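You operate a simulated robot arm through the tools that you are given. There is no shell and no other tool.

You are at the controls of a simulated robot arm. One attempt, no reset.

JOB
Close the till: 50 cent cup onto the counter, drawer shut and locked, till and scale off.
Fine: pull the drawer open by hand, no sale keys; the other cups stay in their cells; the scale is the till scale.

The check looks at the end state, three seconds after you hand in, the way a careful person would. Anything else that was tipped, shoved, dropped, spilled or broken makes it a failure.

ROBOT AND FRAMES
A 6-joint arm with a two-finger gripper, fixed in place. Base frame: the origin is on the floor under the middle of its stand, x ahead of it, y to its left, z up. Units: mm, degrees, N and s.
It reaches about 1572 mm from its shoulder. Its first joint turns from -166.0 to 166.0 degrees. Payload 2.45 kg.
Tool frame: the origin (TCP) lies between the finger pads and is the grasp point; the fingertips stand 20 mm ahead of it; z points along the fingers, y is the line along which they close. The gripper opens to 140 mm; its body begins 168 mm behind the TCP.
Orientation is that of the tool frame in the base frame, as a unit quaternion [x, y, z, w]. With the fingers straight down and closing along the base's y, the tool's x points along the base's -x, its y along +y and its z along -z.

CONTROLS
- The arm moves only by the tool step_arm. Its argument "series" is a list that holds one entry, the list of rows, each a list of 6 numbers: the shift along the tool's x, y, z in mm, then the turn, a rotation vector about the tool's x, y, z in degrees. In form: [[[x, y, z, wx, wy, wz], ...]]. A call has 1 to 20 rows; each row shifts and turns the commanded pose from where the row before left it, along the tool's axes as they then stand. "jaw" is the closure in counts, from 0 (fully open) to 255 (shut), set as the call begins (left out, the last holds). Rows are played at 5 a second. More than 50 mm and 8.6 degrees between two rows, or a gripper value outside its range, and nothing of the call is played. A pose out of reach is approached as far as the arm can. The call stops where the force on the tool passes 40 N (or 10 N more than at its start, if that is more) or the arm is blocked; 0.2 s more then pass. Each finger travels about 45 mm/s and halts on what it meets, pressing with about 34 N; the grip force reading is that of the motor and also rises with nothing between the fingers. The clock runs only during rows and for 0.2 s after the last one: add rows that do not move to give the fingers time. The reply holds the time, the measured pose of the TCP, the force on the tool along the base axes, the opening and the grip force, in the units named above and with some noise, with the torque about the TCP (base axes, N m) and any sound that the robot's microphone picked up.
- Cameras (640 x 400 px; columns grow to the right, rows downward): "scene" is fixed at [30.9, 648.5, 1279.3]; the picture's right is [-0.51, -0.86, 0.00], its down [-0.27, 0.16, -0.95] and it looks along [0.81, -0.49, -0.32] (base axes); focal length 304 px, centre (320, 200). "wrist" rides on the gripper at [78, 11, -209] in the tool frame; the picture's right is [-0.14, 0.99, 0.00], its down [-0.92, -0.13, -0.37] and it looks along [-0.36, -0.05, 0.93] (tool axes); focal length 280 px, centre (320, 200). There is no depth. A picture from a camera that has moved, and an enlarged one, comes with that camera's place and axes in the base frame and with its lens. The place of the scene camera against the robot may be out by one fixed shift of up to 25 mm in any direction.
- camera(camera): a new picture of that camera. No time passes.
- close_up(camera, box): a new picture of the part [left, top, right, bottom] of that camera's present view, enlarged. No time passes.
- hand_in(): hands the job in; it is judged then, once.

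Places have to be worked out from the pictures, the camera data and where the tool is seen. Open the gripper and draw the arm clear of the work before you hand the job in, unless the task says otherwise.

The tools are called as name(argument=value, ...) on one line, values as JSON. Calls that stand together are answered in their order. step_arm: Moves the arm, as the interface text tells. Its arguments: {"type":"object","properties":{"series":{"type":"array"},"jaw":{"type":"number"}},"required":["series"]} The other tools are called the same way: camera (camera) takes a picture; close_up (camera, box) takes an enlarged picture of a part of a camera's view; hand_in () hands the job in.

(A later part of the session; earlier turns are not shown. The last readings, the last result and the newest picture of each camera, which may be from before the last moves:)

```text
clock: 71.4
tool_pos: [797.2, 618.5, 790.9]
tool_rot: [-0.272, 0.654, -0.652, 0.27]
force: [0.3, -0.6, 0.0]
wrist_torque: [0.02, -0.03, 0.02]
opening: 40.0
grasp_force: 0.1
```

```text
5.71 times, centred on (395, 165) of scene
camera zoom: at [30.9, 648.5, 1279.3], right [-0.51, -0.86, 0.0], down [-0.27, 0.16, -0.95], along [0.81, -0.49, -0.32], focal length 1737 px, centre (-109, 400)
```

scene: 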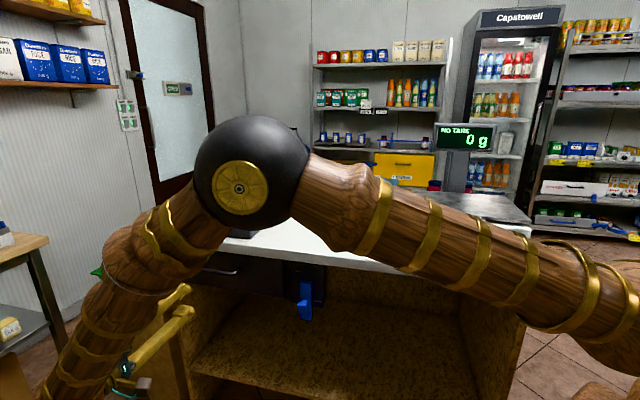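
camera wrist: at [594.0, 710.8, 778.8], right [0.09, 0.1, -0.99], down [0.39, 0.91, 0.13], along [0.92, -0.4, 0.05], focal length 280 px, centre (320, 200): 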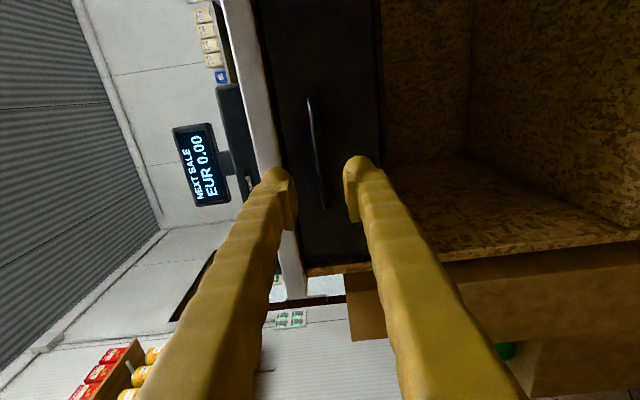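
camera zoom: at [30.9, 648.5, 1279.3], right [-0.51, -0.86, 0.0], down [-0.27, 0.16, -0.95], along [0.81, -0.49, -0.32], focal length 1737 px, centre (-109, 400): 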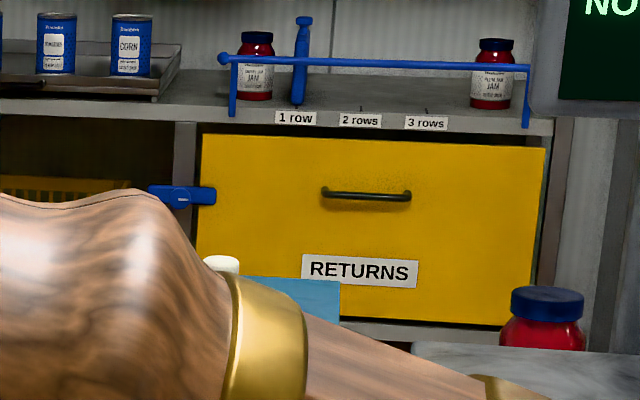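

The other latches are turn-latches that swing across their drawer's front, so this blade most likely swings left across the drawer. I'll move sideways in front of the lever to measure its pivot and knob.

step_arm(series=[[[40.1, 6.3, 0, 0, 0, 0], [40.1, 6.3, 0, 0, 0, 0], [40.1, 6.3, 0, 0, 0, 0], [40.1, 6.3, 0, 0, 0, 0], [40.1, 6.3, 0, 0, 0, 0], [40.1, 6.3, 0, 0, 0, 0], [40.1, 6.3, 0, 0, 0, 0], [40.1, 6.3, 0, 0, 0, 0]]])

camera(camera="wrist")

camera(camera="scene")

```text
clock: 73.2
tool_pos: [569.0, 390.8, 740.9]
tool_rot: [-0.273, 0.654, -0.652, 0.269]
force: [0.5, -0.4, -0.2]
wrist_torque: [0.01, -0.01, -0.01]
opening: 39.9
grasp_force: 0.0
```

```text
taken
camera wrist: at [365.7, 483.7, 728.9], right [0.09, 0.1, -0.99], down [0.39, 0.91, 0.13], along [0.92, -0.4, 0.05], focal length 280 px, centre (320, 200)
```

wrist: 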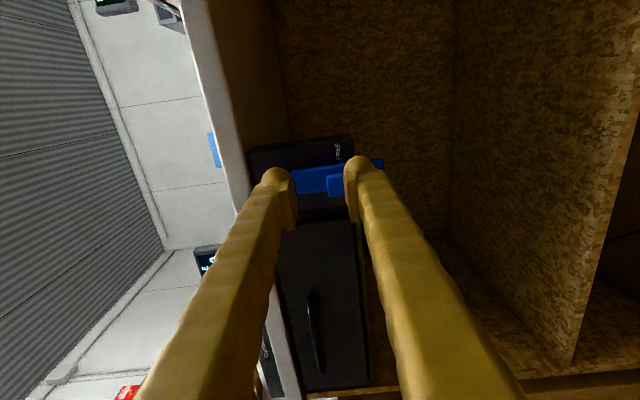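

```text
taken
```

scene: 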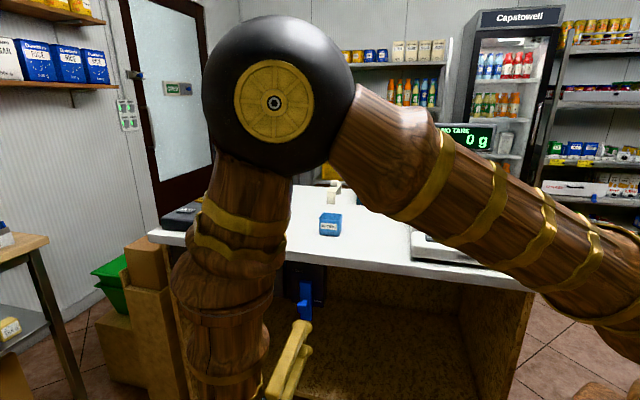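

close_up(camera="wrist", box=[240, 120, 400, 230])

```text
3.64 times, centred on (320, 175) of wrist
camera zoom: at [365.7, 483.7, 728.9], right [0.09, 0.1, -0.99], down [0.39, 0.91, 0.13], along [0.92, -0.4, 0.05], focal length 1020 px, centre (320, 291)
```

zoom: 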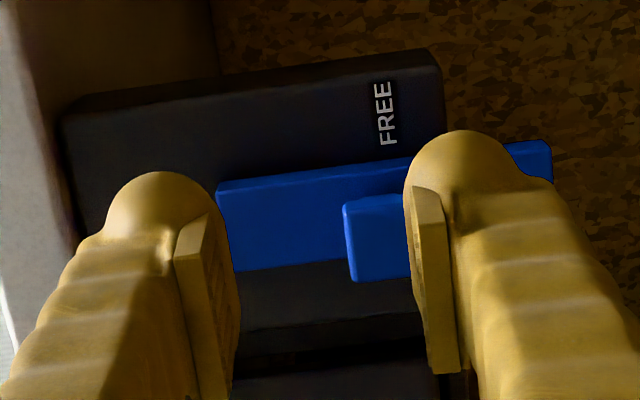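

The fingers hide part of the lever, so I'll open them fully here, in free space, for a clear look.

step_arm(series=[[[0, 0, 0, 0, 0, 0], [0, 0, 0, 0, 0, 0], [0, 0, 0, 0, 0, 0], [0, 0, 0, 0, 0, 0], [0, 0, 0, 0, 0, 0], [0, 0, 0, 0, 0, 0]]], jaw=0)

close_up(camera="wrist", box=[240, 110, 400, 230])

```text
clock: 74.6
tool_pos: [569.5, 391.3, 740.9]
tool_rot: [-0.272, 0.654, -0.652, 0.27]
force: [-1.2, 0.3, 0.4]
wrist_torque: [0.02, 0.01, -0.01]
opening: 140.2
grasp_force: 0.0
```

```text
3.33 times, centred on (320, 170) of wrist
camera zoom: at [366.1, 484.2, 728.9], right [0.09, 0.1, -0.99], down [0.39, 0.91, 0.13], along [0.92, -0.4, 0.05], focal length 935 px, centre (320, 300)
```

zoom: 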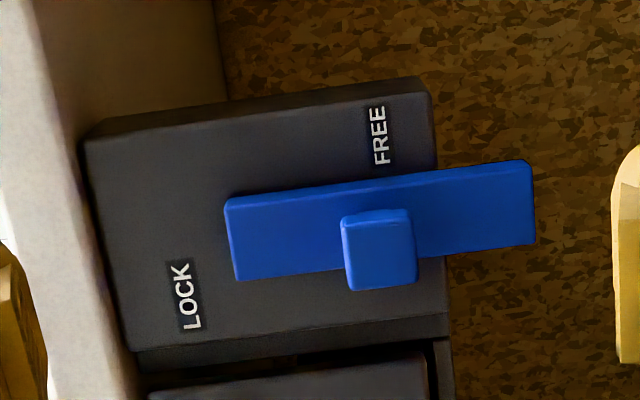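

From two views I get the blade at s≈718 from z≈782 down to 652 with its face at d≈-302, and the knob about 29 mm square, centred at (s 718, z 721) with its front at d≈-263. The box centre is at (718, 770), so I take the pivot to be there with LOCK to the left. I'll roll the tool -90° so the fingers straddle the knob sideways, and line up in front of it.

step_arm(series=[[[0, 0, 0, 0, 0, -7.5], [0, 0, 0, 0, 0, -7.5], [0, 0, 0, 0, 0, -7.5], [0, 0, 0, 0, 0, -7.5], [0, 0, 0, 0, 0, -7.5], [0, 0, 0, 0, 0, -7.5], [0, 0, 0, 0, 0, -7.5], [0, 0, 0, 0, 0, -7.5], [0, 0, 0, 0, 0, -7.5], [0, 0, 0, 0, 0, -7.5], [0, 0, 0, 0, 0, -7.5], [0, 0, 0, 0, 0, -7.5], [-20, -38, 0, 0, 0, 0]]], jaw=150)

camera(camera="wrist")

camera(camera="scene")

```text
clock: 77.4
tool_pos: [598.9, 417.4, 721.3]
tool_rot: [0.655, -0.27, 0.652, 0.27]
force: [-0.7, -0.2, 0.3]
wrist_torque: [-0.01, -0.01, -0.03]
opening: 57.8
grasp_force: 0.1
```

```text
taken
camera wrist: at [442.0, 558.6, 798.6], right [-0.7, -0.7, -0.13], down [-0.17, 0.35, -0.92], along [0.69, -0.62, -0.37], focal length 280 px, centre (320, 200)
```

wrist: 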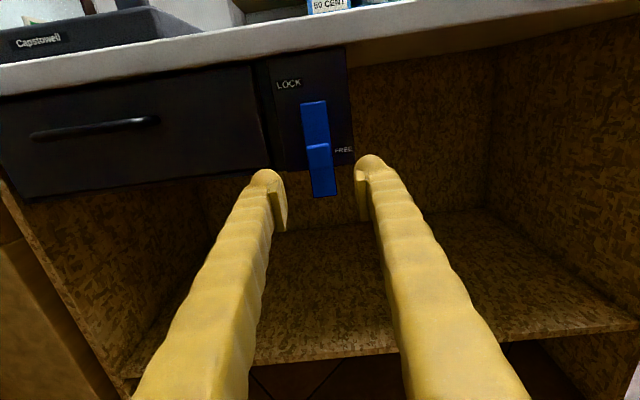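

```text
taken
```

scene: 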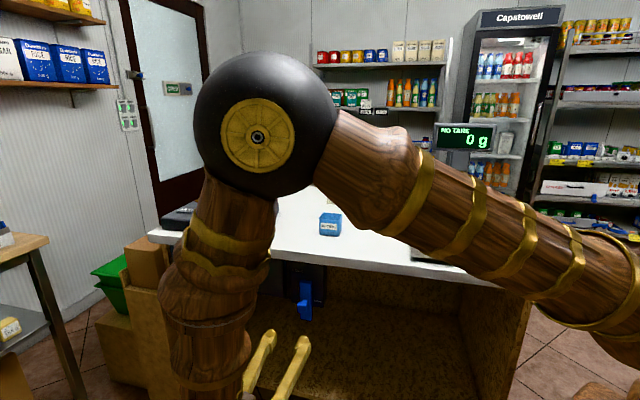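

This gives a clear, upright view. I'll zoom in on the lever to refine the knob position.

close_up(camera="wrist", box=[250, 50, 390, 210])

```text
2.50 times, centred on (320, 130) of wrist
camera zoom: at [442.0, 558.6, 798.6], right [-0.7, -0.7, -0.13], down [-0.17, 0.35, -0.92], along [0.69, -0.62, -0.37], focal length 701 px, centre (320, 375)
```

zoom: 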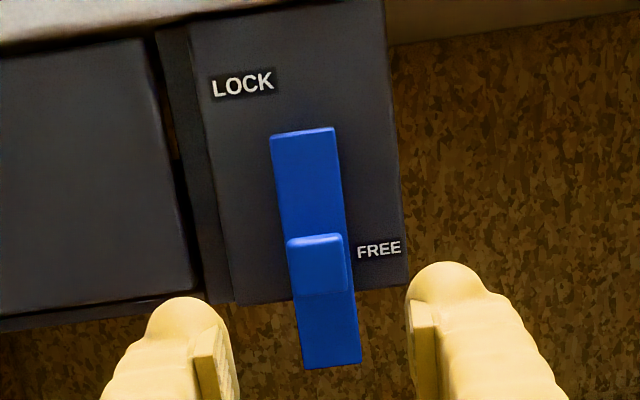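

The knob centre is confirmed at (718, 722). The fingers are aligned with it, so I'll advance about 97 mm, stopping short of the knob, and check.

step_arm(series=[[[0, 0, 25, 0, 0, 0], [0, 0, 25, 0, 0, 0], [0, 0, 25, 0, 0, 0], [0, 0, 22, 0, 0, 0]]])

camera(camera="wrist")

close_up(camera="scene", box=[260, 240, 360, 340])

```text
clock: 78.4
tool_pos: [666.2, 348.7, 720.6]
tool_rot: [0.655, -0.269, 0.652, 0.27]
force: [0.4, 0.5, -0.4]
wrist_torque: [0.0, 0.01, -0.01]
opening: 57.7
grasp_force: 0.1
```

```text
taken
camera wrist: at [510.4, 490.2, 797.6], right [-0.7, -0.7, -0.14], down [-0.17, 0.35, -0.92], along [0.69, -0.62, -0.37], focal length 280 px, centre (320, 200)
```

wrist: 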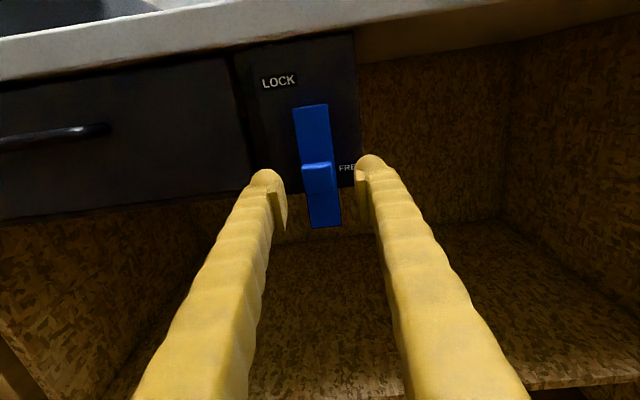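

```text
4.00 times, centred on (310, 290) of scene
camera zoom: at [30.9, 648.5, 1279.3], right [-0.51, -0.86, 0.0], down [-0.27, 0.16, -0.95], along [0.81, -0.49, -0.32], focal length 1216 px, centre (360, -160)
```

zoom: 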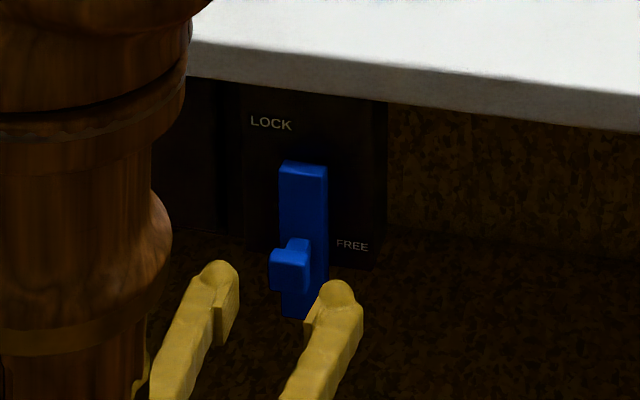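

Alignment is good: the knob sits midway between the fingers, and at the same height. I'll advance another 43 mm so the tips straddle it, then narrow to about 34 mm for a loose fork.

step_arm(series=[[[0, 0, 10, 0, 0, 0], [0, 0, 10, 0, 0, 0], [0, 0, 10, 0, 0, 0], [0, 0, 8, 0, 0, 0], [0, 0, 5, 0, 0, 0]]])

camera(camera="wrist")

close_up(camera="scene", box=[260, 240, 360, 340])

```text
clock: 79.6
tool_pos: [697.7, 318.1, 720.6]
tool_rot: [0.655, -0.269, 0.652, 0.27]
force: [-0.3, 0.6, 0.1]
wrist_torque: [0.01, 0.02, -0.01]
opening: 57.7
grasp_force: 0.1
```

```text
taken
camera wrist: at [540.8, 459.0, 797.6], right [-0.7, -0.7, -0.14], down [-0.17, 0.35, -0.92], along [0.69, -0.62, -0.37], focal length 280 px, centre (320, 200)
```

wrist: 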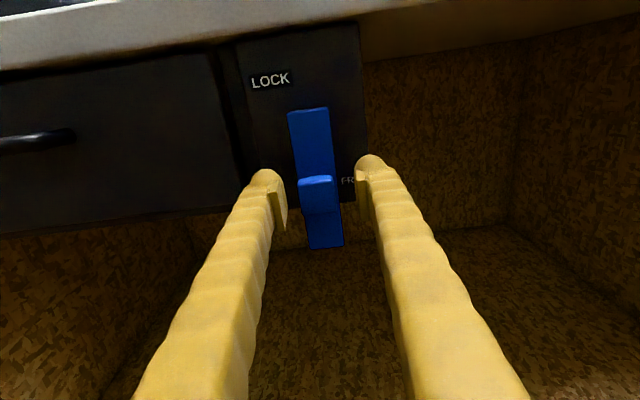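

```text
4.00 times, centred on (310, 290) of scene
camera zoom: at [30.9, 648.5, 1279.3], right [-0.51, -0.86, 0.0], down [-0.27, 0.16, -0.95], along [0.81, -0.49, -0.32], focal length 1216 px, centre (360, -160)
```

zoom: 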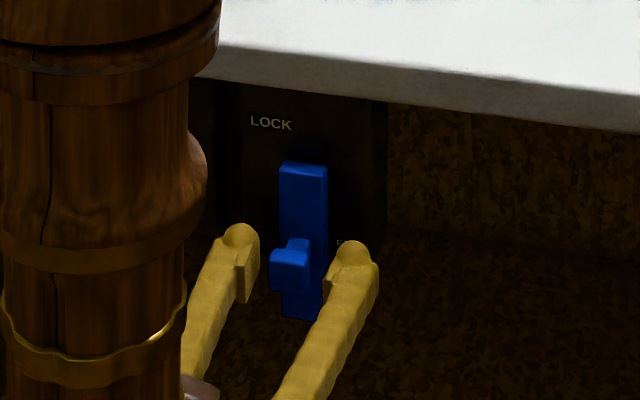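

The fingers straddle the knob, so I'll close to about 34 mm.

step_arm(series=[[[0, 0, 0, 0, 0, 0], [0, 0, 0, 0, 0, 0], [0, 0, 0, 0, 0, 0]]], jaw=193)

close_up(camera="wrist", box=[240, 90, 400, 250])

close_up(camera="scene", box=[280, 260, 350, 330])

```text
clock: 80.4
tool_pos: [697.3, 318.8, 720.4]
tool_rot: [0.655, -0.269, 0.653, 0.269]
force: [0.5, -0.2, 0.7]
wrist_torque: [-0.01, -0.01, -0.04]
opening: 34.2
grasp_force: 0.1
```

```text
2.50 times, centred on (320, 170) of wrist
camera zoom: at [540.6, 459.2, 797.6], right [-0.7, -0.7, -0.14], down [-0.17, 0.35, -0.92], along [0.69, -0.62, -0.37], focal length 701 px, centre (320, 275)
```

zoom: 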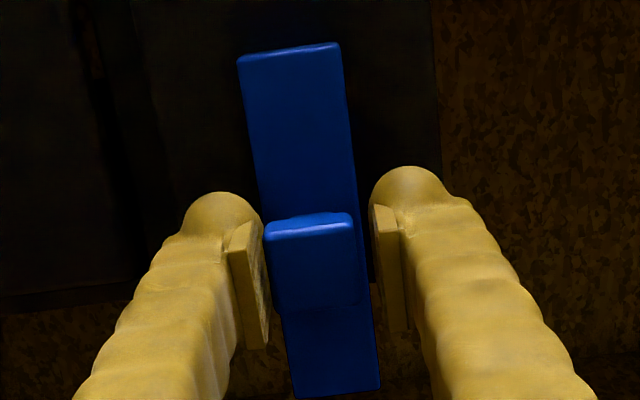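

```text
5.71 times, centred on (315, 295) of scene
camera zoom: at [30.9, 648.5, 1279.3], right [-0.51, -0.86, 0.0], down [-0.27, 0.16, -0.95], along [0.81, -0.49, -0.32], focal length 1737 px, centre (349, -343)
```

zoom: 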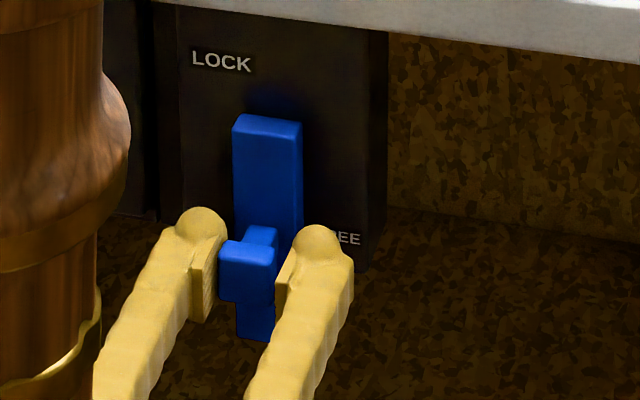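

The knob sits in the fork. I'll swing it a little to the left about the assumed pivot (r≈50 mm, 12°) to test that it turns.

step_arm(series=[[[0.1, -2.6, 0, 0, 0, 3], [0.1, -2.6, 0, 0, 0, 3], [0.1, -2.6, 0, 0, 0, 3], [0.1, -2.6, 0, 0, 0, 3]]])

close_up(camera="wrist", box=[240, 90, 400, 250])

close_up(camera="scene", box=[280, 260, 350, 330])

```text
clock: 81.4
tool_pos: [703.9, 325.6, 721.1]
tool_rot: [0.623, -0.336, 0.677, 0.2]
force: [-1.4, -0.4, -0.4]
wrist_torque: [-0.01, 0.0, -0.01]
opening: 35.2
grasp_force: 1.2
```

```text
2.50 times, centred on (320, 170) of wrist
camera zoom: at [536.3, 455.1, 795.0], right [-0.66, -0.67, -0.34], down [-0.04, 0.48, -0.87], along [0.75, -0.57, -0.35], focal length 701 px, centre (320, 275)
```

zoom: 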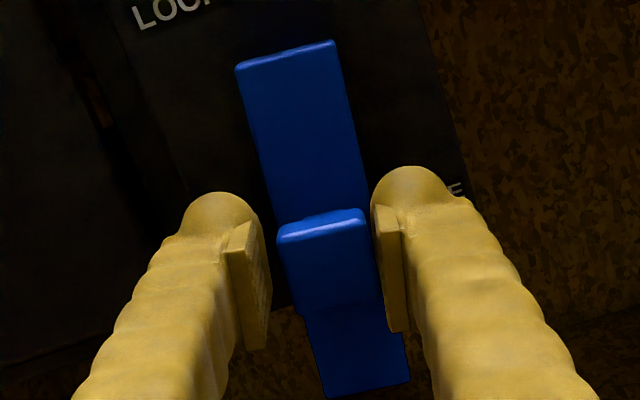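

```text
5.71 times, centred on (315, 295) of scene
camera zoom: at [30.9, 648.5, 1279.3], right [-0.51, -0.86, 0.0], down [-0.27, 0.16, -0.95], along [0.81, -0.49, -0.32], focal length 1737 px, centre (349, -343)
```

zoom: 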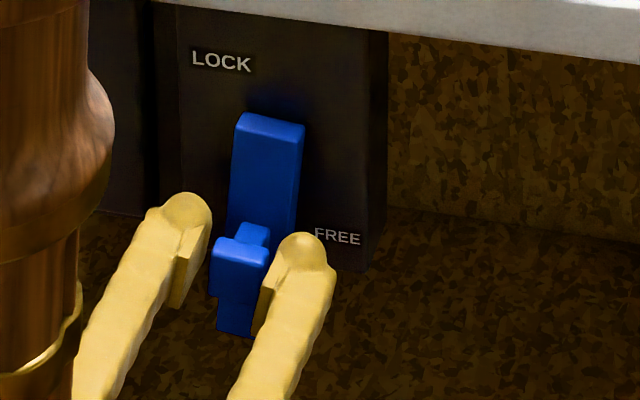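

The blade turns freely about its top, so it is a rotary lever. I'll continue the swing by 36° and check.

step_arm(series=[[[0.27, -5.2, 0, 0, 0, 6], [0.27, -5.2, 0, 0, 0, 6], [0.27, -5.2, 0, 0, 0, 6], [0.27, -5.2, 0, 0, 0, 6], [0.27, -5.2, 0, 0, 0, 6], [0.27, -5.2, 0, 0, 0, 6]]])

close_up(camera="wrist", box=[240, 90, 400, 250])

close_up(camera="scene", box=[260, 250, 350, 330])

```text
clock: 82.8
tool_pos: [723.1, 344.8, 737.5]
tool_rot: [0.488, -0.514, 0.706, -0.018]
force: [-1.2, -0.1, -0.5]
wrist_torque: [0.01, 0.02, -0.01]
opening: 34.4
grasp_force: 0.1
```

```text
2.50 times, centred on (320, 170) of wrist
camera zoom: at [528.5, 446.7, 780.6], right [-0.4, -0.4, -0.83], down [0.28, 0.81, -0.52], along [0.87, -0.44, -0.21], focal length 701 px, centre (320, 275)
```

zoom: 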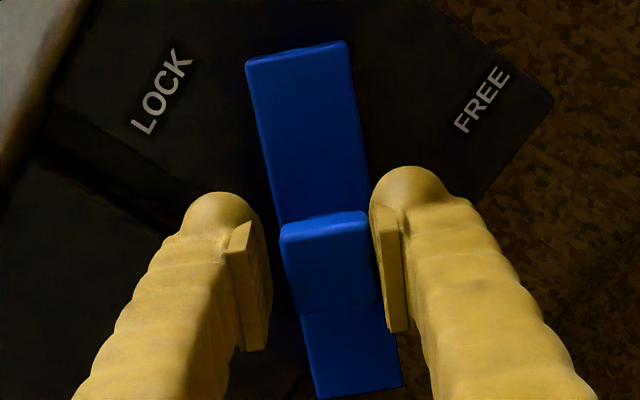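

```text
5.00 times, centred on (305, 290) of scene
camera zoom: at [30.9, 648.5, 1279.3], right [-0.51, -0.86, 0.0], down [-0.27, 0.16, -0.95], along [0.81, -0.49, -0.32], focal length 1520 px, centre (395, -250)
```

zoom: 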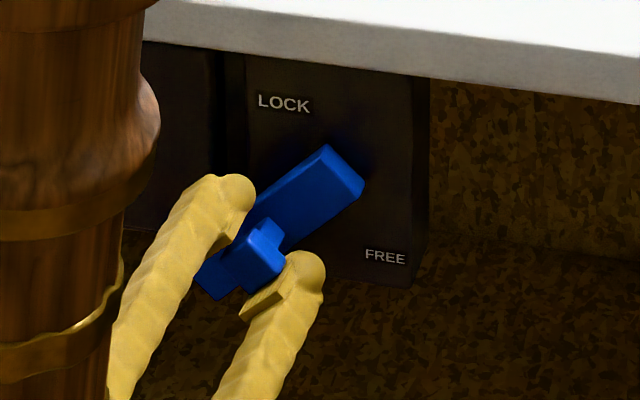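

The lever follows smoothly and is now near 45°. I'll continue 36° more.

step_arm(series=[[[0.27, -5.2, 0, 0, 0, 6], [0.27, -5.2, 0, 0, 0, 6], [0.27, -5.2, 0, 0, 0, 6], [0.27, -5.2, 0, 0, 0, 6], [0.27, -5.2, 0, 0, 0, 6], [0.27, -5.2, 0, 0, 0, 6]]])

close_up(camera="wrist", box=[240, 90, 400, 250])

close_up(camera="scene", box=[260, 250, 350, 330])

```text
clock: 84.2
tool_pos: [731.5, 353.1, 765.8]
tool_rot: [0.306, -0.639, 0.664, -0.237]
force: [-0.7, -0.5, -1.0]
wrist_torque: [-0.02, 0.0, -0.02]
opening: 34.0
grasp_force: 0.1
```

```text
2.50 times, centred on (320, 170) of wrist
camera zoom: at [527.0, 446.2, 762.0], right [0.02, 0.03, -1.0], down [0.39, 0.92, 0.03], along [0.92, -0.4, 0.01], focal length 701 px, centre (320, 275)
```

zoom: 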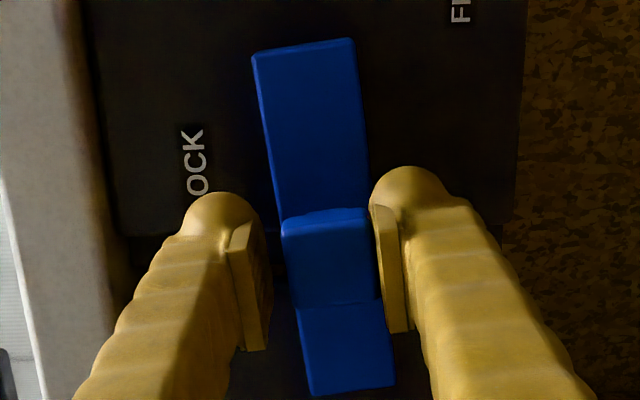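

```text
5.00 times, centred on (305, 290) of scene
camera zoom: at [30.9, 648.5, 1279.3], right [-0.51, -0.86, 0.0], down [-0.27, 0.16, -0.95], along [0.81, -0.49, -0.32], focal length 1520 px, centre (395, -250)
```

zoom: 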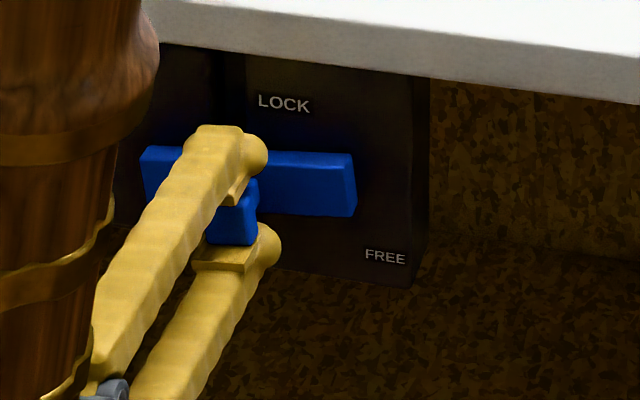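

The blade is nearly horizontal. I'll continue in 2° steps to feel for the end stop.

step_arm(series=[[[0.03, -1.75, 0, 0, 0, 2], [0.03, -1.75, 0, 0, 0, 2], [0.03, -1.75, 0, 0, 0, 2]]])

close_up(camera="scene", box=[260, 250, 350, 330])

```text
clock: 85.0
tool_pos: [732.1, 353.9, 769.8]
tool_rot: [-0.273, 0.653, -0.652, 0.27]
force: [0.8, 0.9, -0.3]
wrist_torque: [0.05, 0.03, -0.01]
opening: 34.2
grasp_force: 0.0
```

```text
5.00 times, centred on (305, 290) of scene
camera zoom: at [30.9, 648.5, 1279.3], right [-0.51, -0.86, 0.0], down [-0.27, 0.16, -0.95], along [0.81, -0.49, -0.32], focal length 1520 px, centre (395, -250)
```

zoom: 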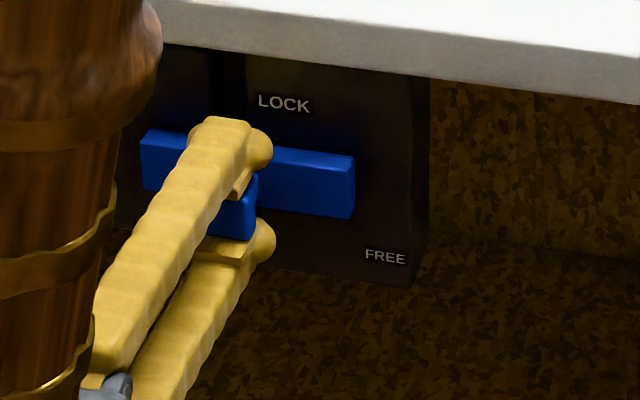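

It is about level, but the fork has a little slack. I'll nudge 2° at a time further to be sure the lever is at its end stop.

step_arm(series=[[[0.03, -1.75, 0, 0, 0, 2], [0.03, -1.75, 0, 0, 0, 2]]])

close_up(camera="wrist", box=[240, 90, 400, 250])

close_up(camera="scene", box=[260, 250, 350, 330])

```text
clock: 85.6
tool_pos: [731.8, 354.0, 772.9]
tool_rot: [-0.249, 0.663, -0.643, 0.292]
force: [-4.6, -1.7, -10.8]
wrist_torque: [-0.25, 0.08, 0.09]
opening: 39.9
grasp_force: 4.8
```

```text
2.50 times, centred on (320, 170) of wrist
camera zoom: at [528.0, 447.2, 756.7], right [0.14, 0.15, -0.98], down [0.38, 0.9, 0.19], along [0.91, -0.4, 0.07], focal length 701 px, centre (320, 275)
```

zoom: 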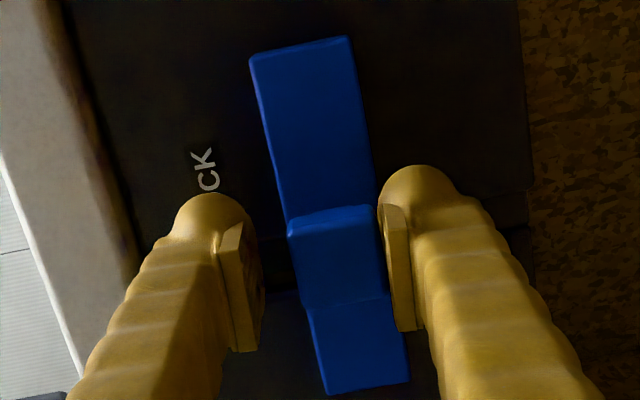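

```text
5.00 times, centred on (305, 290) of scene
camera zoom: at [30.9, 648.5, 1279.3], right [-0.51, -0.86, 0.0], down [-0.27, 0.16, -0.95], along [0.81, -0.49, -0.32], focal length 1520 px, centre (395, -250)
```

zoom: 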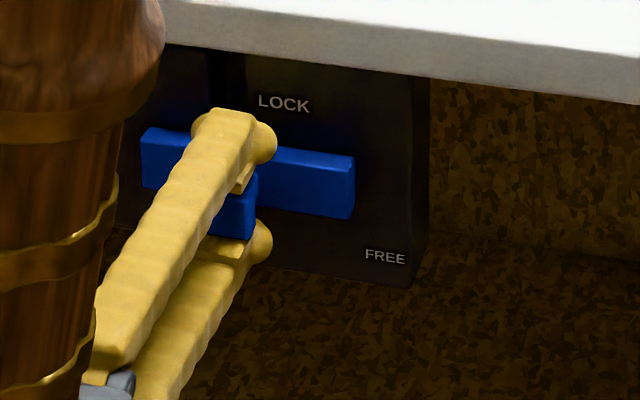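

The reaction force has appeared (-11 N) and the blade no longer moves, so the lever is at its LOCK stop. I'll back the fork off to neutral, open a little and retreat straight out.

step_arm(series=[[[0, 1.75, 0, 0, 0, -2], [0, 1.75, 0, 0, 0, -2], [0, 0, 0, 0, 0, 0], [0, 0, 0, 0, 0, 0], [0, 0, -10, 0, 0, 0], [0, 0, -20, 0, 0, 0], [0, 0, -30, 0, 0, 0], [0, 0, -40, 0, 0, 0], [0, 0, -40, 0, 0, 0]]], jaw=160)

camera(camera="wrist")

close_up(camera="scene", box=[150, 220, 350, 340])

```text
clock: 87.6
tool_pos: [633.1, 451.3, 770.6]
tool_rot: [-0.273, 0.654, -0.652, 0.269]
force: [0.2, -0.9, -0.7]
wrist_torque: [-0.02, -0.01, 0.01]
opening: 52.1
grasp_force: 0.1
```

```text
taken
camera wrist: at [428.9, 544.7, 759.4], right [0.09, 0.1, -0.99], down [0.39, 0.91, 0.13], along [0.92, -0.4, 0.05], focal length 280 px, centre (320, 200)
```

wrist: 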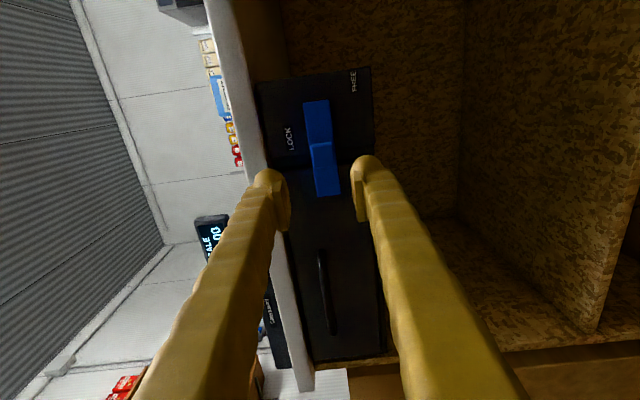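

```text
3.20 times, centred on (250, 280) of scene
camera zoom: at [30.9, 648.5, 1279.3], right [-0.51, -0.86, 0.0], down [-0.27, 0.16, -0.95], along [0.81, -0.49, -0.32], focal length 973 px, centre (544, -56)
```

zoom: 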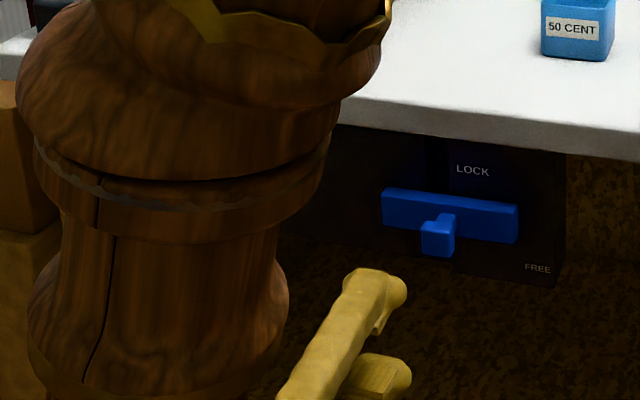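

The lever lies horizontal at LOCK and stays there, with the blade across the shut drawer. Now for the till key: I'll raise the tool and pitch it downward, in front of the counter.

step_arm(series=[[[0, 0, -40, 0, 0, 0], [0, -40, 0, 0, 0, 0], [0, -40, 0, 0, 0, 0], [0, -40, 0, 0, 0, 0], [0, -40, 0, 0, 0, 0], [0, -40, 0, 0, 0, 0], [0, -40, 0, 0, 0, 0], [0, -40, 0, 0, 0, 0], [0, 0, 0, -7.5, 0, 0], [0, 0, 0, -7.5, 0, 0], [0, 0, 0, -7.5, 0, 0], [0, 0, 0, -7.5, 0, 0], [0, 0, 0, -7.5, 0, 0], [0, 0, 0, -7.5, 0, 0], [0, 0, 0, -7.5, 0, 0], [0, 0, 0, -7.5, 0, 0], [0, 0, 0, -7.5, 0, 0], [0, 0, 0, -7.5, 0, 0], [0, 0, 0, -7.5, 0, 0], [0, 0, 0, -7.5, 0, 0]]], jaw=255)

camera(camera="scene")

camera(camera="wrist")

```text
clock: 91.8
tool_pos: [605.7, 481.3, 1051.3]
tool_rot: [-0.384, 0.923, 0.003, -0.001]
force: [0.0, -0.4, -0.2]
wrist_torque: [-0.03, 0.0, 0.0]
opening: 0.0
grasp_force: 29.4
```

```text
taken
```

scene: 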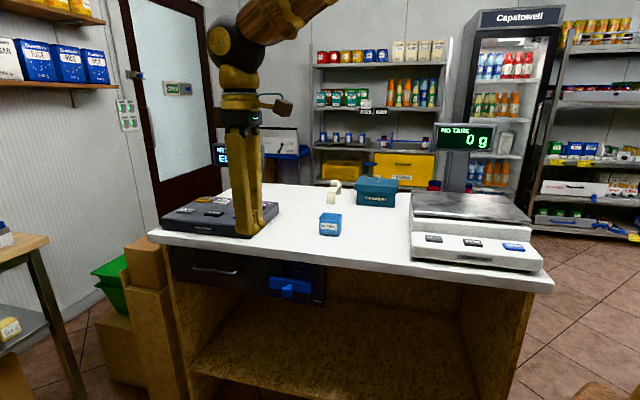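

```text
taken
camera wrist: at [542.8, 433.4, 1259.3], right [-0.6, 0.8, 0.0], down [0.74, 0.56, 0.37], along [0.29, 0.23, -0.93], focal length 280 px, centre (320, 200)
```

wrist: 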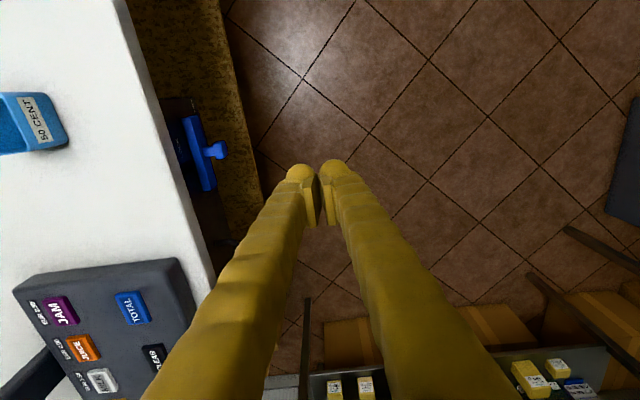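

The scene shows everything in order. I'll yaw the tool so the closed tips lie along the key's length, and move left in front of the till.

step_arm(series=[[[0, 0, 0, 0, 0, 7.5], [0, 0, 0, 0, 0, 7.5], [0, 0, 0, 0, 0, 7.5], [0, 0, 0, 0, 0, 7.5], [0, 0, 0, 0, 0, 7.5], [0, 0, 0, 0, 0, 7.5], [0, 0, 0, 0, 0, 7.5], [0, 0, 0, 0, 0, 7.5], [0, 0, 0, 0, 0, 7.5], [0, 0, 0, 0, 0, 7.5], [0, 0, 0, 0, 0, 7.5], [0, 0, 0, 0, 0, 7.5], [0, 46, 0, 0, 0, 0], [0, 46, 0, 0, 0, 0], [0, 46, 0, 0, 0, 0], [0, 46, 0, 0, 0, 0], [0, 46, 0, 0, 0, 0], [0, 46, 0, 0, 0, 0], [0, 46, 0, 0, 0, 0]]])

camera(camera="wrist")

```text
clock: 95.8
tool_pos: [832.7, 708.8, 1050.8]
tool_rot: [0.381, 0.925, 0.0, -0.002]
force: [-0.7, -0.3, 0.7]
wrist_torque: [0.03, -0.07, 0.0]
opening: 0.0
grasp_force: 29.2
```

```text
taken
camera wrist: at [784.3, 772.7, 1259.1], right [0.8, 0.6, 0.0], down [0.56, -0.74, 0.37], along [0.22, -0.29, -0.93], focal length 280 px, centre (320, 200)
```

wrist: 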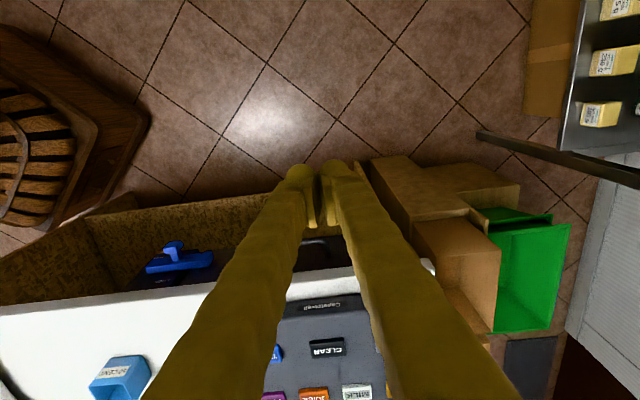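

The CLEAR key is at about s≈1056, d≈-416, so ON/OFF should be near s≈1175 in the same row. I'll move over it, staying high.

step_arm(series=[[[0, 43, 0, 0, 0, 0], [0, 42, 0, 0, 0, 0], [-40, 0, 0, 0, 0, 0], [-40, 0, 0, 0, 0, 0], [-40, 0, 0, 0, 0, 0], [-40, 0, 0, 0, 0, 0], [-40, 0, 0, 0, 0, 0], [-40, 0, 0, 0, 0, 0]]])

camera(camera="wrist")

camera(camera="scene")

```text
clock: 97.6
tool_pos: [1034.3, 593.5, 1042.1]
tool_rot: [0.38, 0.925, -0.001, -0.003]
force: [0.4, 1.5, -0.6]
wrist_torque: [-0.13, 0.02, 0.03]
opening: 0.0
grasp_force: 29.3
out of reach, approached as far as the arm can: row 6, 7, 8
```

```text
taken
camera wrist: at [987.5, 657.9, 1249.9], right [0.8, 0.61, 0.0], down [0.56, -0.74, 0.37], along [0.22, -0.29, -0.93], focal length 280 px, centre (320, 200)
```

wrist: 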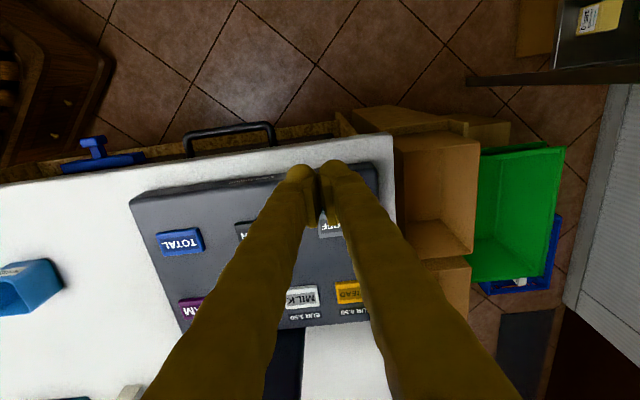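

```text
taken
```

scene: 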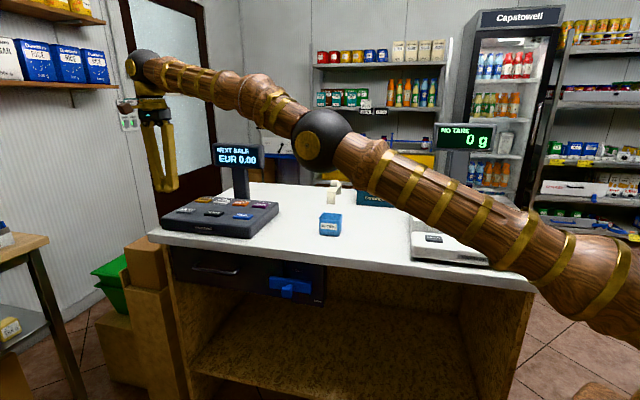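

At this height the arm's reach runs out, but the key itself is lower and should be within reach. I'll descend 70 mm here over the till's front edge, with the tips still well above the keys, and check the pose.

step_arm(series=[[[0, 0, 20, 0, 0, 0], [0, 0, 25, 0, 0, 0], [0, 0, 25, 0, 0, 0], [0, 0, 0, 0, 0, 0]]])

camera(camera="wrist")

camera(camera="scene")

```text
clock: 98.6
tool_pos: [1035.0, 594.0, 972.7]
tool_rot: [0.382, 0.924, -0.001, -0.002]
force: [0.7, 0.6, 0.2]
wrist_torque: [0.03, 0.03, 0.02]
opening: 0.0
grasp_force: 29.2
```

```text
taken
camera wrist: at [987.1, 657.6, 1180.3], right [0.8, 0.6, 0.0], down [0.56, -0.74, 0.37], along [0.22, -0.29, -0.93], focal length 280 px, centre (320, 200)
```

wrist: 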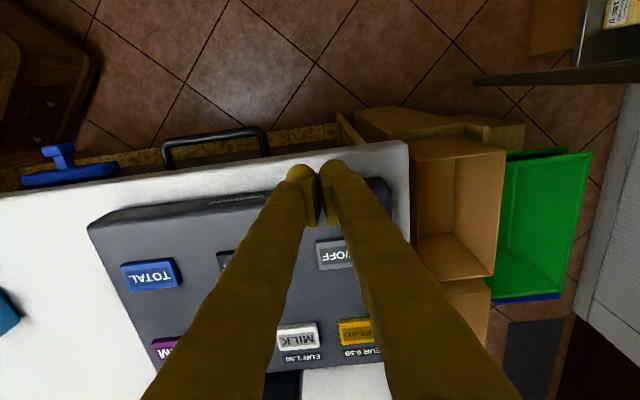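

```text
taken
```

scene: 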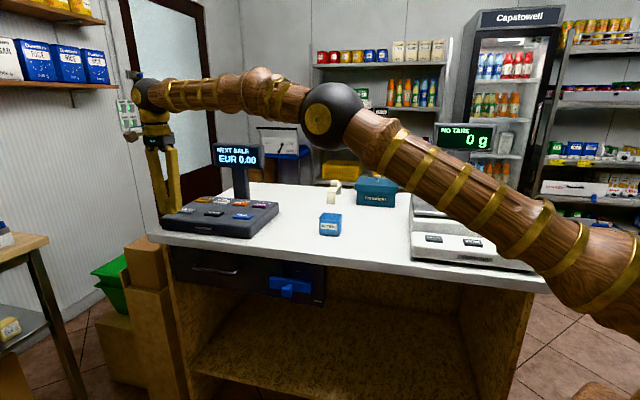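

The ON/OFF key is at about s≈1170, d≈-410, top near z≈905. I'll lower to 25 mm above it and then slide over it, in steps, checking reach.

step_arm(series=[[[0, 9, 10, 0, 0, 0], [0, 9, 15, 0, 0, 0], [-20, 0, 0, 0, 0, 0], [-20, 0, 0, 0, 0, 0], [-20, 0, 0, 0, 0, 0]]])

camera(camera="wrist")

close_up(camera="scene", box=[130, 130, 290, 250])

```text
clock: 99.8
tool_pos: [1089.3, 563.1, 947.3]
tool_rot: [0.382, 0.924, 0.0, -0.001]
force: [1.8, 2.0, 4.7]
wrist_torque: [0.0, -0.1, 0.03]
opening: 6.1
grasp_force: 29.1
heard: click
```

```text
taken
camera wrist: at [1041.2, 627.0, 1155.5], right [0.8, 0.6, 0.0], down [0.56, -0.74, 0.37], along [0.22, -0.29, -0.93], focal length 280 px, centre (320, 200)
```

wrist: 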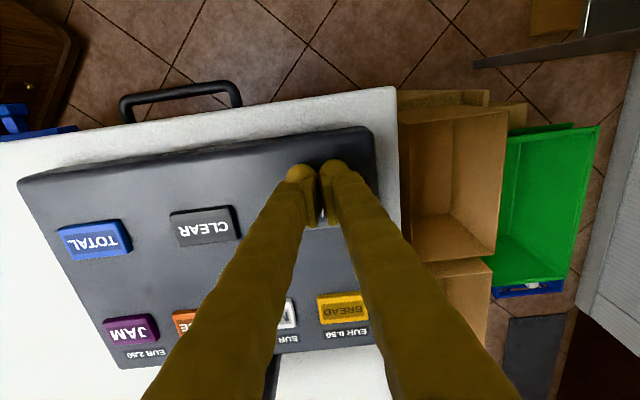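

```text
3.33 times, centred on (210, 190) of scene
camera zoom: at [30.9, 648.5, 1279.3], right [-0.51, -0.86, 0.0], down [-0.27, 0.16, -0.95], along [0.81, -0.49, -0.32], focal length 1013 px, centre (687, 233)
```

zoom: 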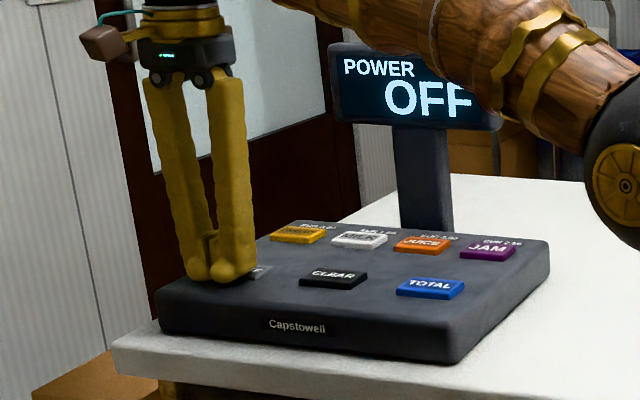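

A click was heard and the till display now reads POWER OFF. The key is higher than I judged and the tips touched it as I slid over. I'll lift straight up right away, and check the till.

step_arm(series=[[[0, 0, -5, 0, 0, 0], [0, 0, -10, 0, 0, 0], [0, 0, -10, 0, 0, 0], [0, 0, -10, 0, 0, 0]]])

camera(camera="wrist")

close_up(camera="scene", box=[130, 130, 290, 250])

```text
clock: 100.8
tool_pos: [1080.5, 559.4, 977.6]
tool_rot: [0.382, 0.924, -0.002, -0.002]
force: [-0.5, -0.3, -0.7]
wrist_torque: [0.01, 0.04, 0.01]
opening: 0.1
grasp_force: 29.3
out of reach, approached as far as the arm can: row 2, 3
```

```text
taken
camera wrist: at [1033.2, 623.0, 1185.6], right [0.8, 0.6, 0.0], down [0.56, -0.74, 0.37], along [0.22, -0.29, -0.93], focal length 280 px, centre (320, 200)
```

wrist: 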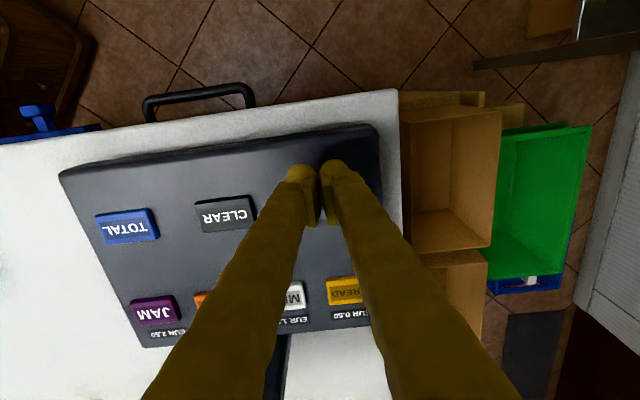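

```text
3.33 times, centred on (210, 190) of scene
camera zoom: at [30.9, 648.5, 1279.3], right [-0.51, -0.86, 0.0], down [-0.27, 0.16, -0.95], along [0.81, -0.49, -0.32], focal length 1013 px, centre (687, 233)
```

zoom: 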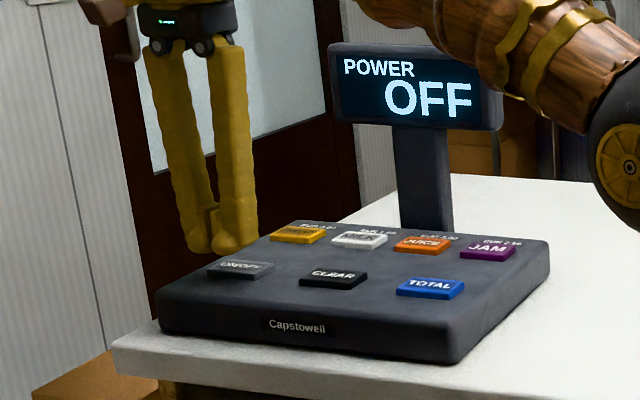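

The till display reads POWER OFF and its keys and body are exactly where they were. Next is the scale: I'll draw back to the front of the counter and travel right, staying in front and high.

step_arm(series=[[[34, 0, 0, 0, 0, 0], [34, 0, 0, 0, 0, 0], [34, 0, 0, 0, 0, 0], [34, 0, 0, 0, 0, 0], [34, 0, 0, 0, 0, 0], [0, -45, -8, 0, 0, 0], [0, -45, -8, 0, 0, 0], [0, -45, -8, 0, 0, 0], [0, -45, -8, 0, 0, 0], [0, -45, -8, 0, 0, 0], [0, -45, -8, 0, 0, 0], [0, -45, -8, 0, 0, 0], [0, -45, -8, 0, 0, 0], [0, -45, -8, 0, 0, 0], [0, -45, 0, 0, 0, 0], [0, -45, 0, 0, 0, 0], [0, -45, 0, 0, 0, 0], [0, -45, 0, 0, 0, 0]]])

camera(camera="wrist")

camera(camera="scene")

```text
clock: 104.6
tool_pos: [985.8, 691.3, 1004.2]
tool_rot: [0.382, 0.924, -0.003, -0.003]
force: [0.8, 0.4, 0.0]
wrist_torque: [0.0, 0.03, 0.01]
opening: 0.1
grasp_force: 29.2
out of reach, approached as far as the arm can: row 1, 2, 3, 4, 5, 6, 7, 8, 9, 10, 11, 12, 13, 14, 15, 16, 17, 18
```

```text
taken
camera wrist: at [939.2, 755.2, 1212.0], right [0.8, 0.6, -0.01], down [0.56, -0.74, 0.37], along [0.22, -0.3, -0.93], focal length 280 px, centre (320, 200)
```

wrist: 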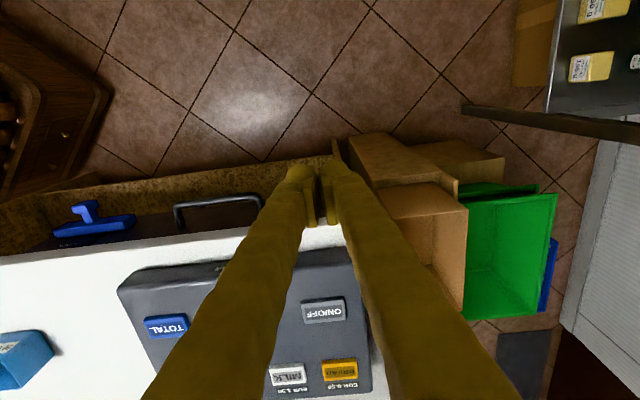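

```text
taken
```

scene: 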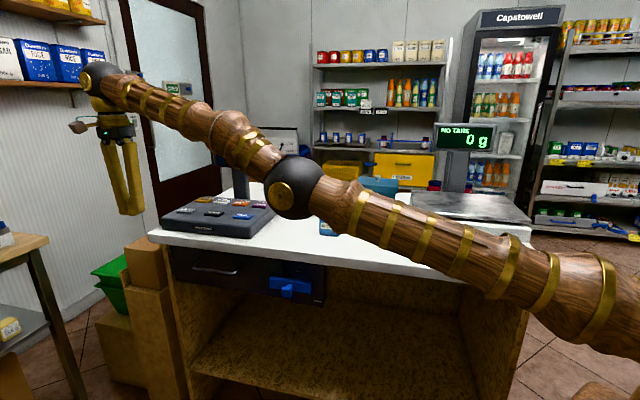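

The arm reports out of reach and has stayed near the left end, close to full stretch. I'll try one small move back toward the base to see how it responds.

step_arm(series=[[[0, -10, 10, 0, 0, 0], [0, -10, 10, 0, 0, 0]]])

```text
clock: 105.2
tool_pos: [988.8, 691.0, 997.7]
tool_rot: [0.382, 0.924, -0.001, -0.003]
force: [0.5, -0.9, -0.7]
wrist_torque: [-0.01, -0.01, -0.03]
opening: 0.1
grasp_force: 29.5
out of reach, approached as far as the arm can: row 1, 2
```

The arm seems caught at its fully stretched posture, where it cannot bend inward directly. A straight downward move should bend the elbow again. Below the tool is free space in front of the counter, so I'll go down 50 mm.

step_arm(series=[[[0, 0, 25, 0, 0, 0], [0, 0, 25, 0, 0, 0]]])

```text
clock: 105.8
tool_pos: [1001.7, 697.5, 952.1]
tool_rot: [0.381, 0.925, -0.002, -0.002]
force: [-0.2, -0.2, 1.3]
wrist_torque: [-0.01, 0.0, -0.03]
opening: 0.0
grasp_force: 29.5
out of reach, approached as far as the arm can: row 1, 2
```

It slid along the reach limit instead of bending. Earlier, a fully stretched pose followed by a descent freed it. I'll stretch slightly outward here, where all is clear, and then descend.

step_arm(series=[[[0, 20, 5, 0, 0, 0], [0, 20, 5, 0, 0, 0], [0, 0, 15, 0, 0, 0], [0, 0, 20, 0, 0, 0]]])

camera(camera="scene")

```text
clock: 106.8
tool_pos: [1007.8, 709.9, 906.3]
tool_rot: [0.382, 0.924, -0.001, -0.003]
force: [0.1, -1.9, 0.4]
wrist_torque: [-0.02, -0.05, -0.01]
opening: 0.1
grasp_force: 29.5
out of reach, approached as far as the arm can: row 1, 2, 4
```

```text
taken
```

scene: 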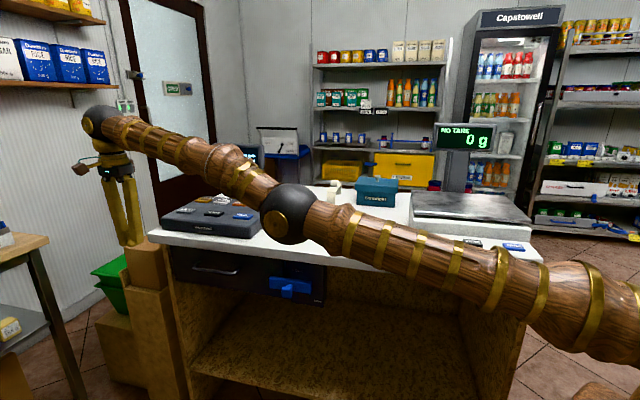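

The arm is still stretched straight. I'll move away from the counter and boxes (+d), then press outward while descending, so that the elbow passes through straight and bends the normal way.

step_arm(series=[[[40, 0, 0, 0, 0, 0], [40, 0, 0, 0, 0, 0], [40, 0, 0, 0, 0, 0], [0, 45, 0, 0, 0, 0], [0, 45, 0, 0, 0, 0], [0, 25, 40, 0, 0, 0], [0, 25, 40, 0, 0, 0]]])

camera(camera="scene")

camera(camera="wrist")

```text
clock: 108.4
tool_pos: [945.9, 818.1, 828.1]
tool_rot: [0.381, 0.924, 0.0, -0.002]
force: [-0.2, -0.3, -0.9]
wrist_torque: [0.0, 0.01, -0.04]
opening: 0.1
grasp_force: 29.0
out of reach, approached as far as the arm can: row 1, 2, 4, 5, 6, 7
```

```text
taken
```

scene: 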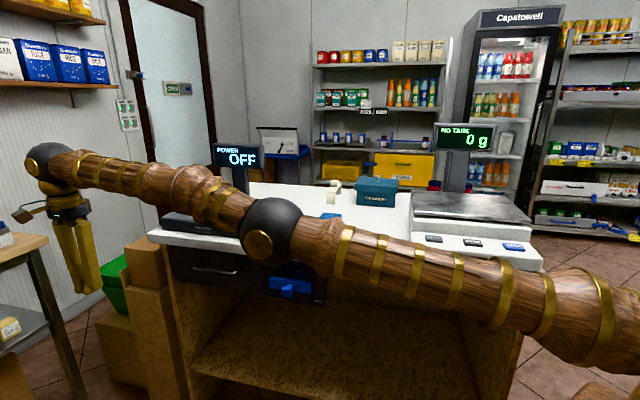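

```text
taken
camera wrist: at [897.0, 882.6, 1035.7], right [0.8, 0.6, 0.0], down [0.56, -0.74, 0.37], along [0.22, -0.29, -0.93], focal length 280 px, centre (320, 200)
```

wrist: 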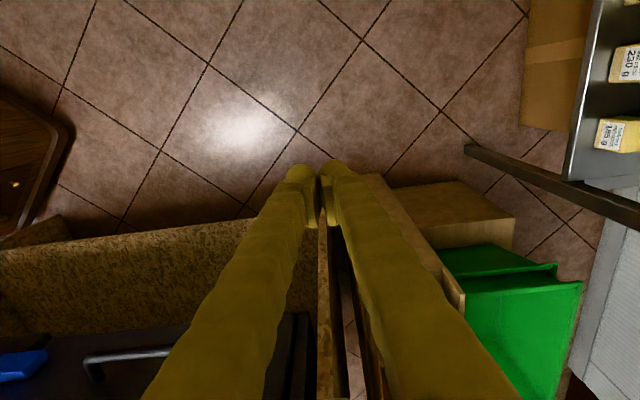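

The arm is fully stretched, clear of everything, and the till still shows POWER OFF. Now I'll try to descend and come inward together.

step_arm(series=[[[0, 0, 20, 0, 0, 0], [0, 0, 20, 0, 0, 0], [0, -10, 20, 0, 0, 0]]])

```text
clock: 109.2
tool_pos: [939.2, 813.2, 767.2]
tool_rot: [0.382, 0.924, 0.0, -0.002]
force: [0.2, 0.3, -0.8]
wrist_torque: [-0.02, -0.02, -0.03]
opening: 0.0
grasp_force: 29.2
```

No out-of-reach this time, so the elbow has bent again. I'll continue inward.

step_arm(series=[[[0, -30, 5, 0, 0, 0], [0, -40, 0, 0, 0, 0], [0, -40, 0, 0, 0, 0], [0, -40, 0, 0, 0, 0]]])

camera(camera="scene")

```text
clock: 110.2
tool_pos: [829.7, 705.8, 762.8]
tool_rot: [0.382, 0.924, -0.001, -0.003]
force: [1.2, 0.4, 0.1]
wrist_torque: [-0.01, -0.01, -0.02]
opening: 0.1
grasp_force: 29.2
```

```text
taken
```

scene: 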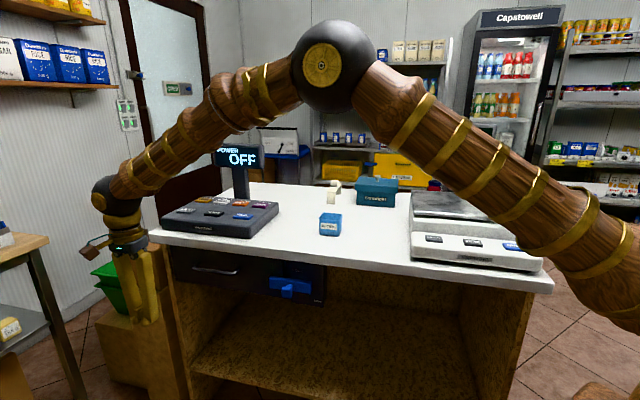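

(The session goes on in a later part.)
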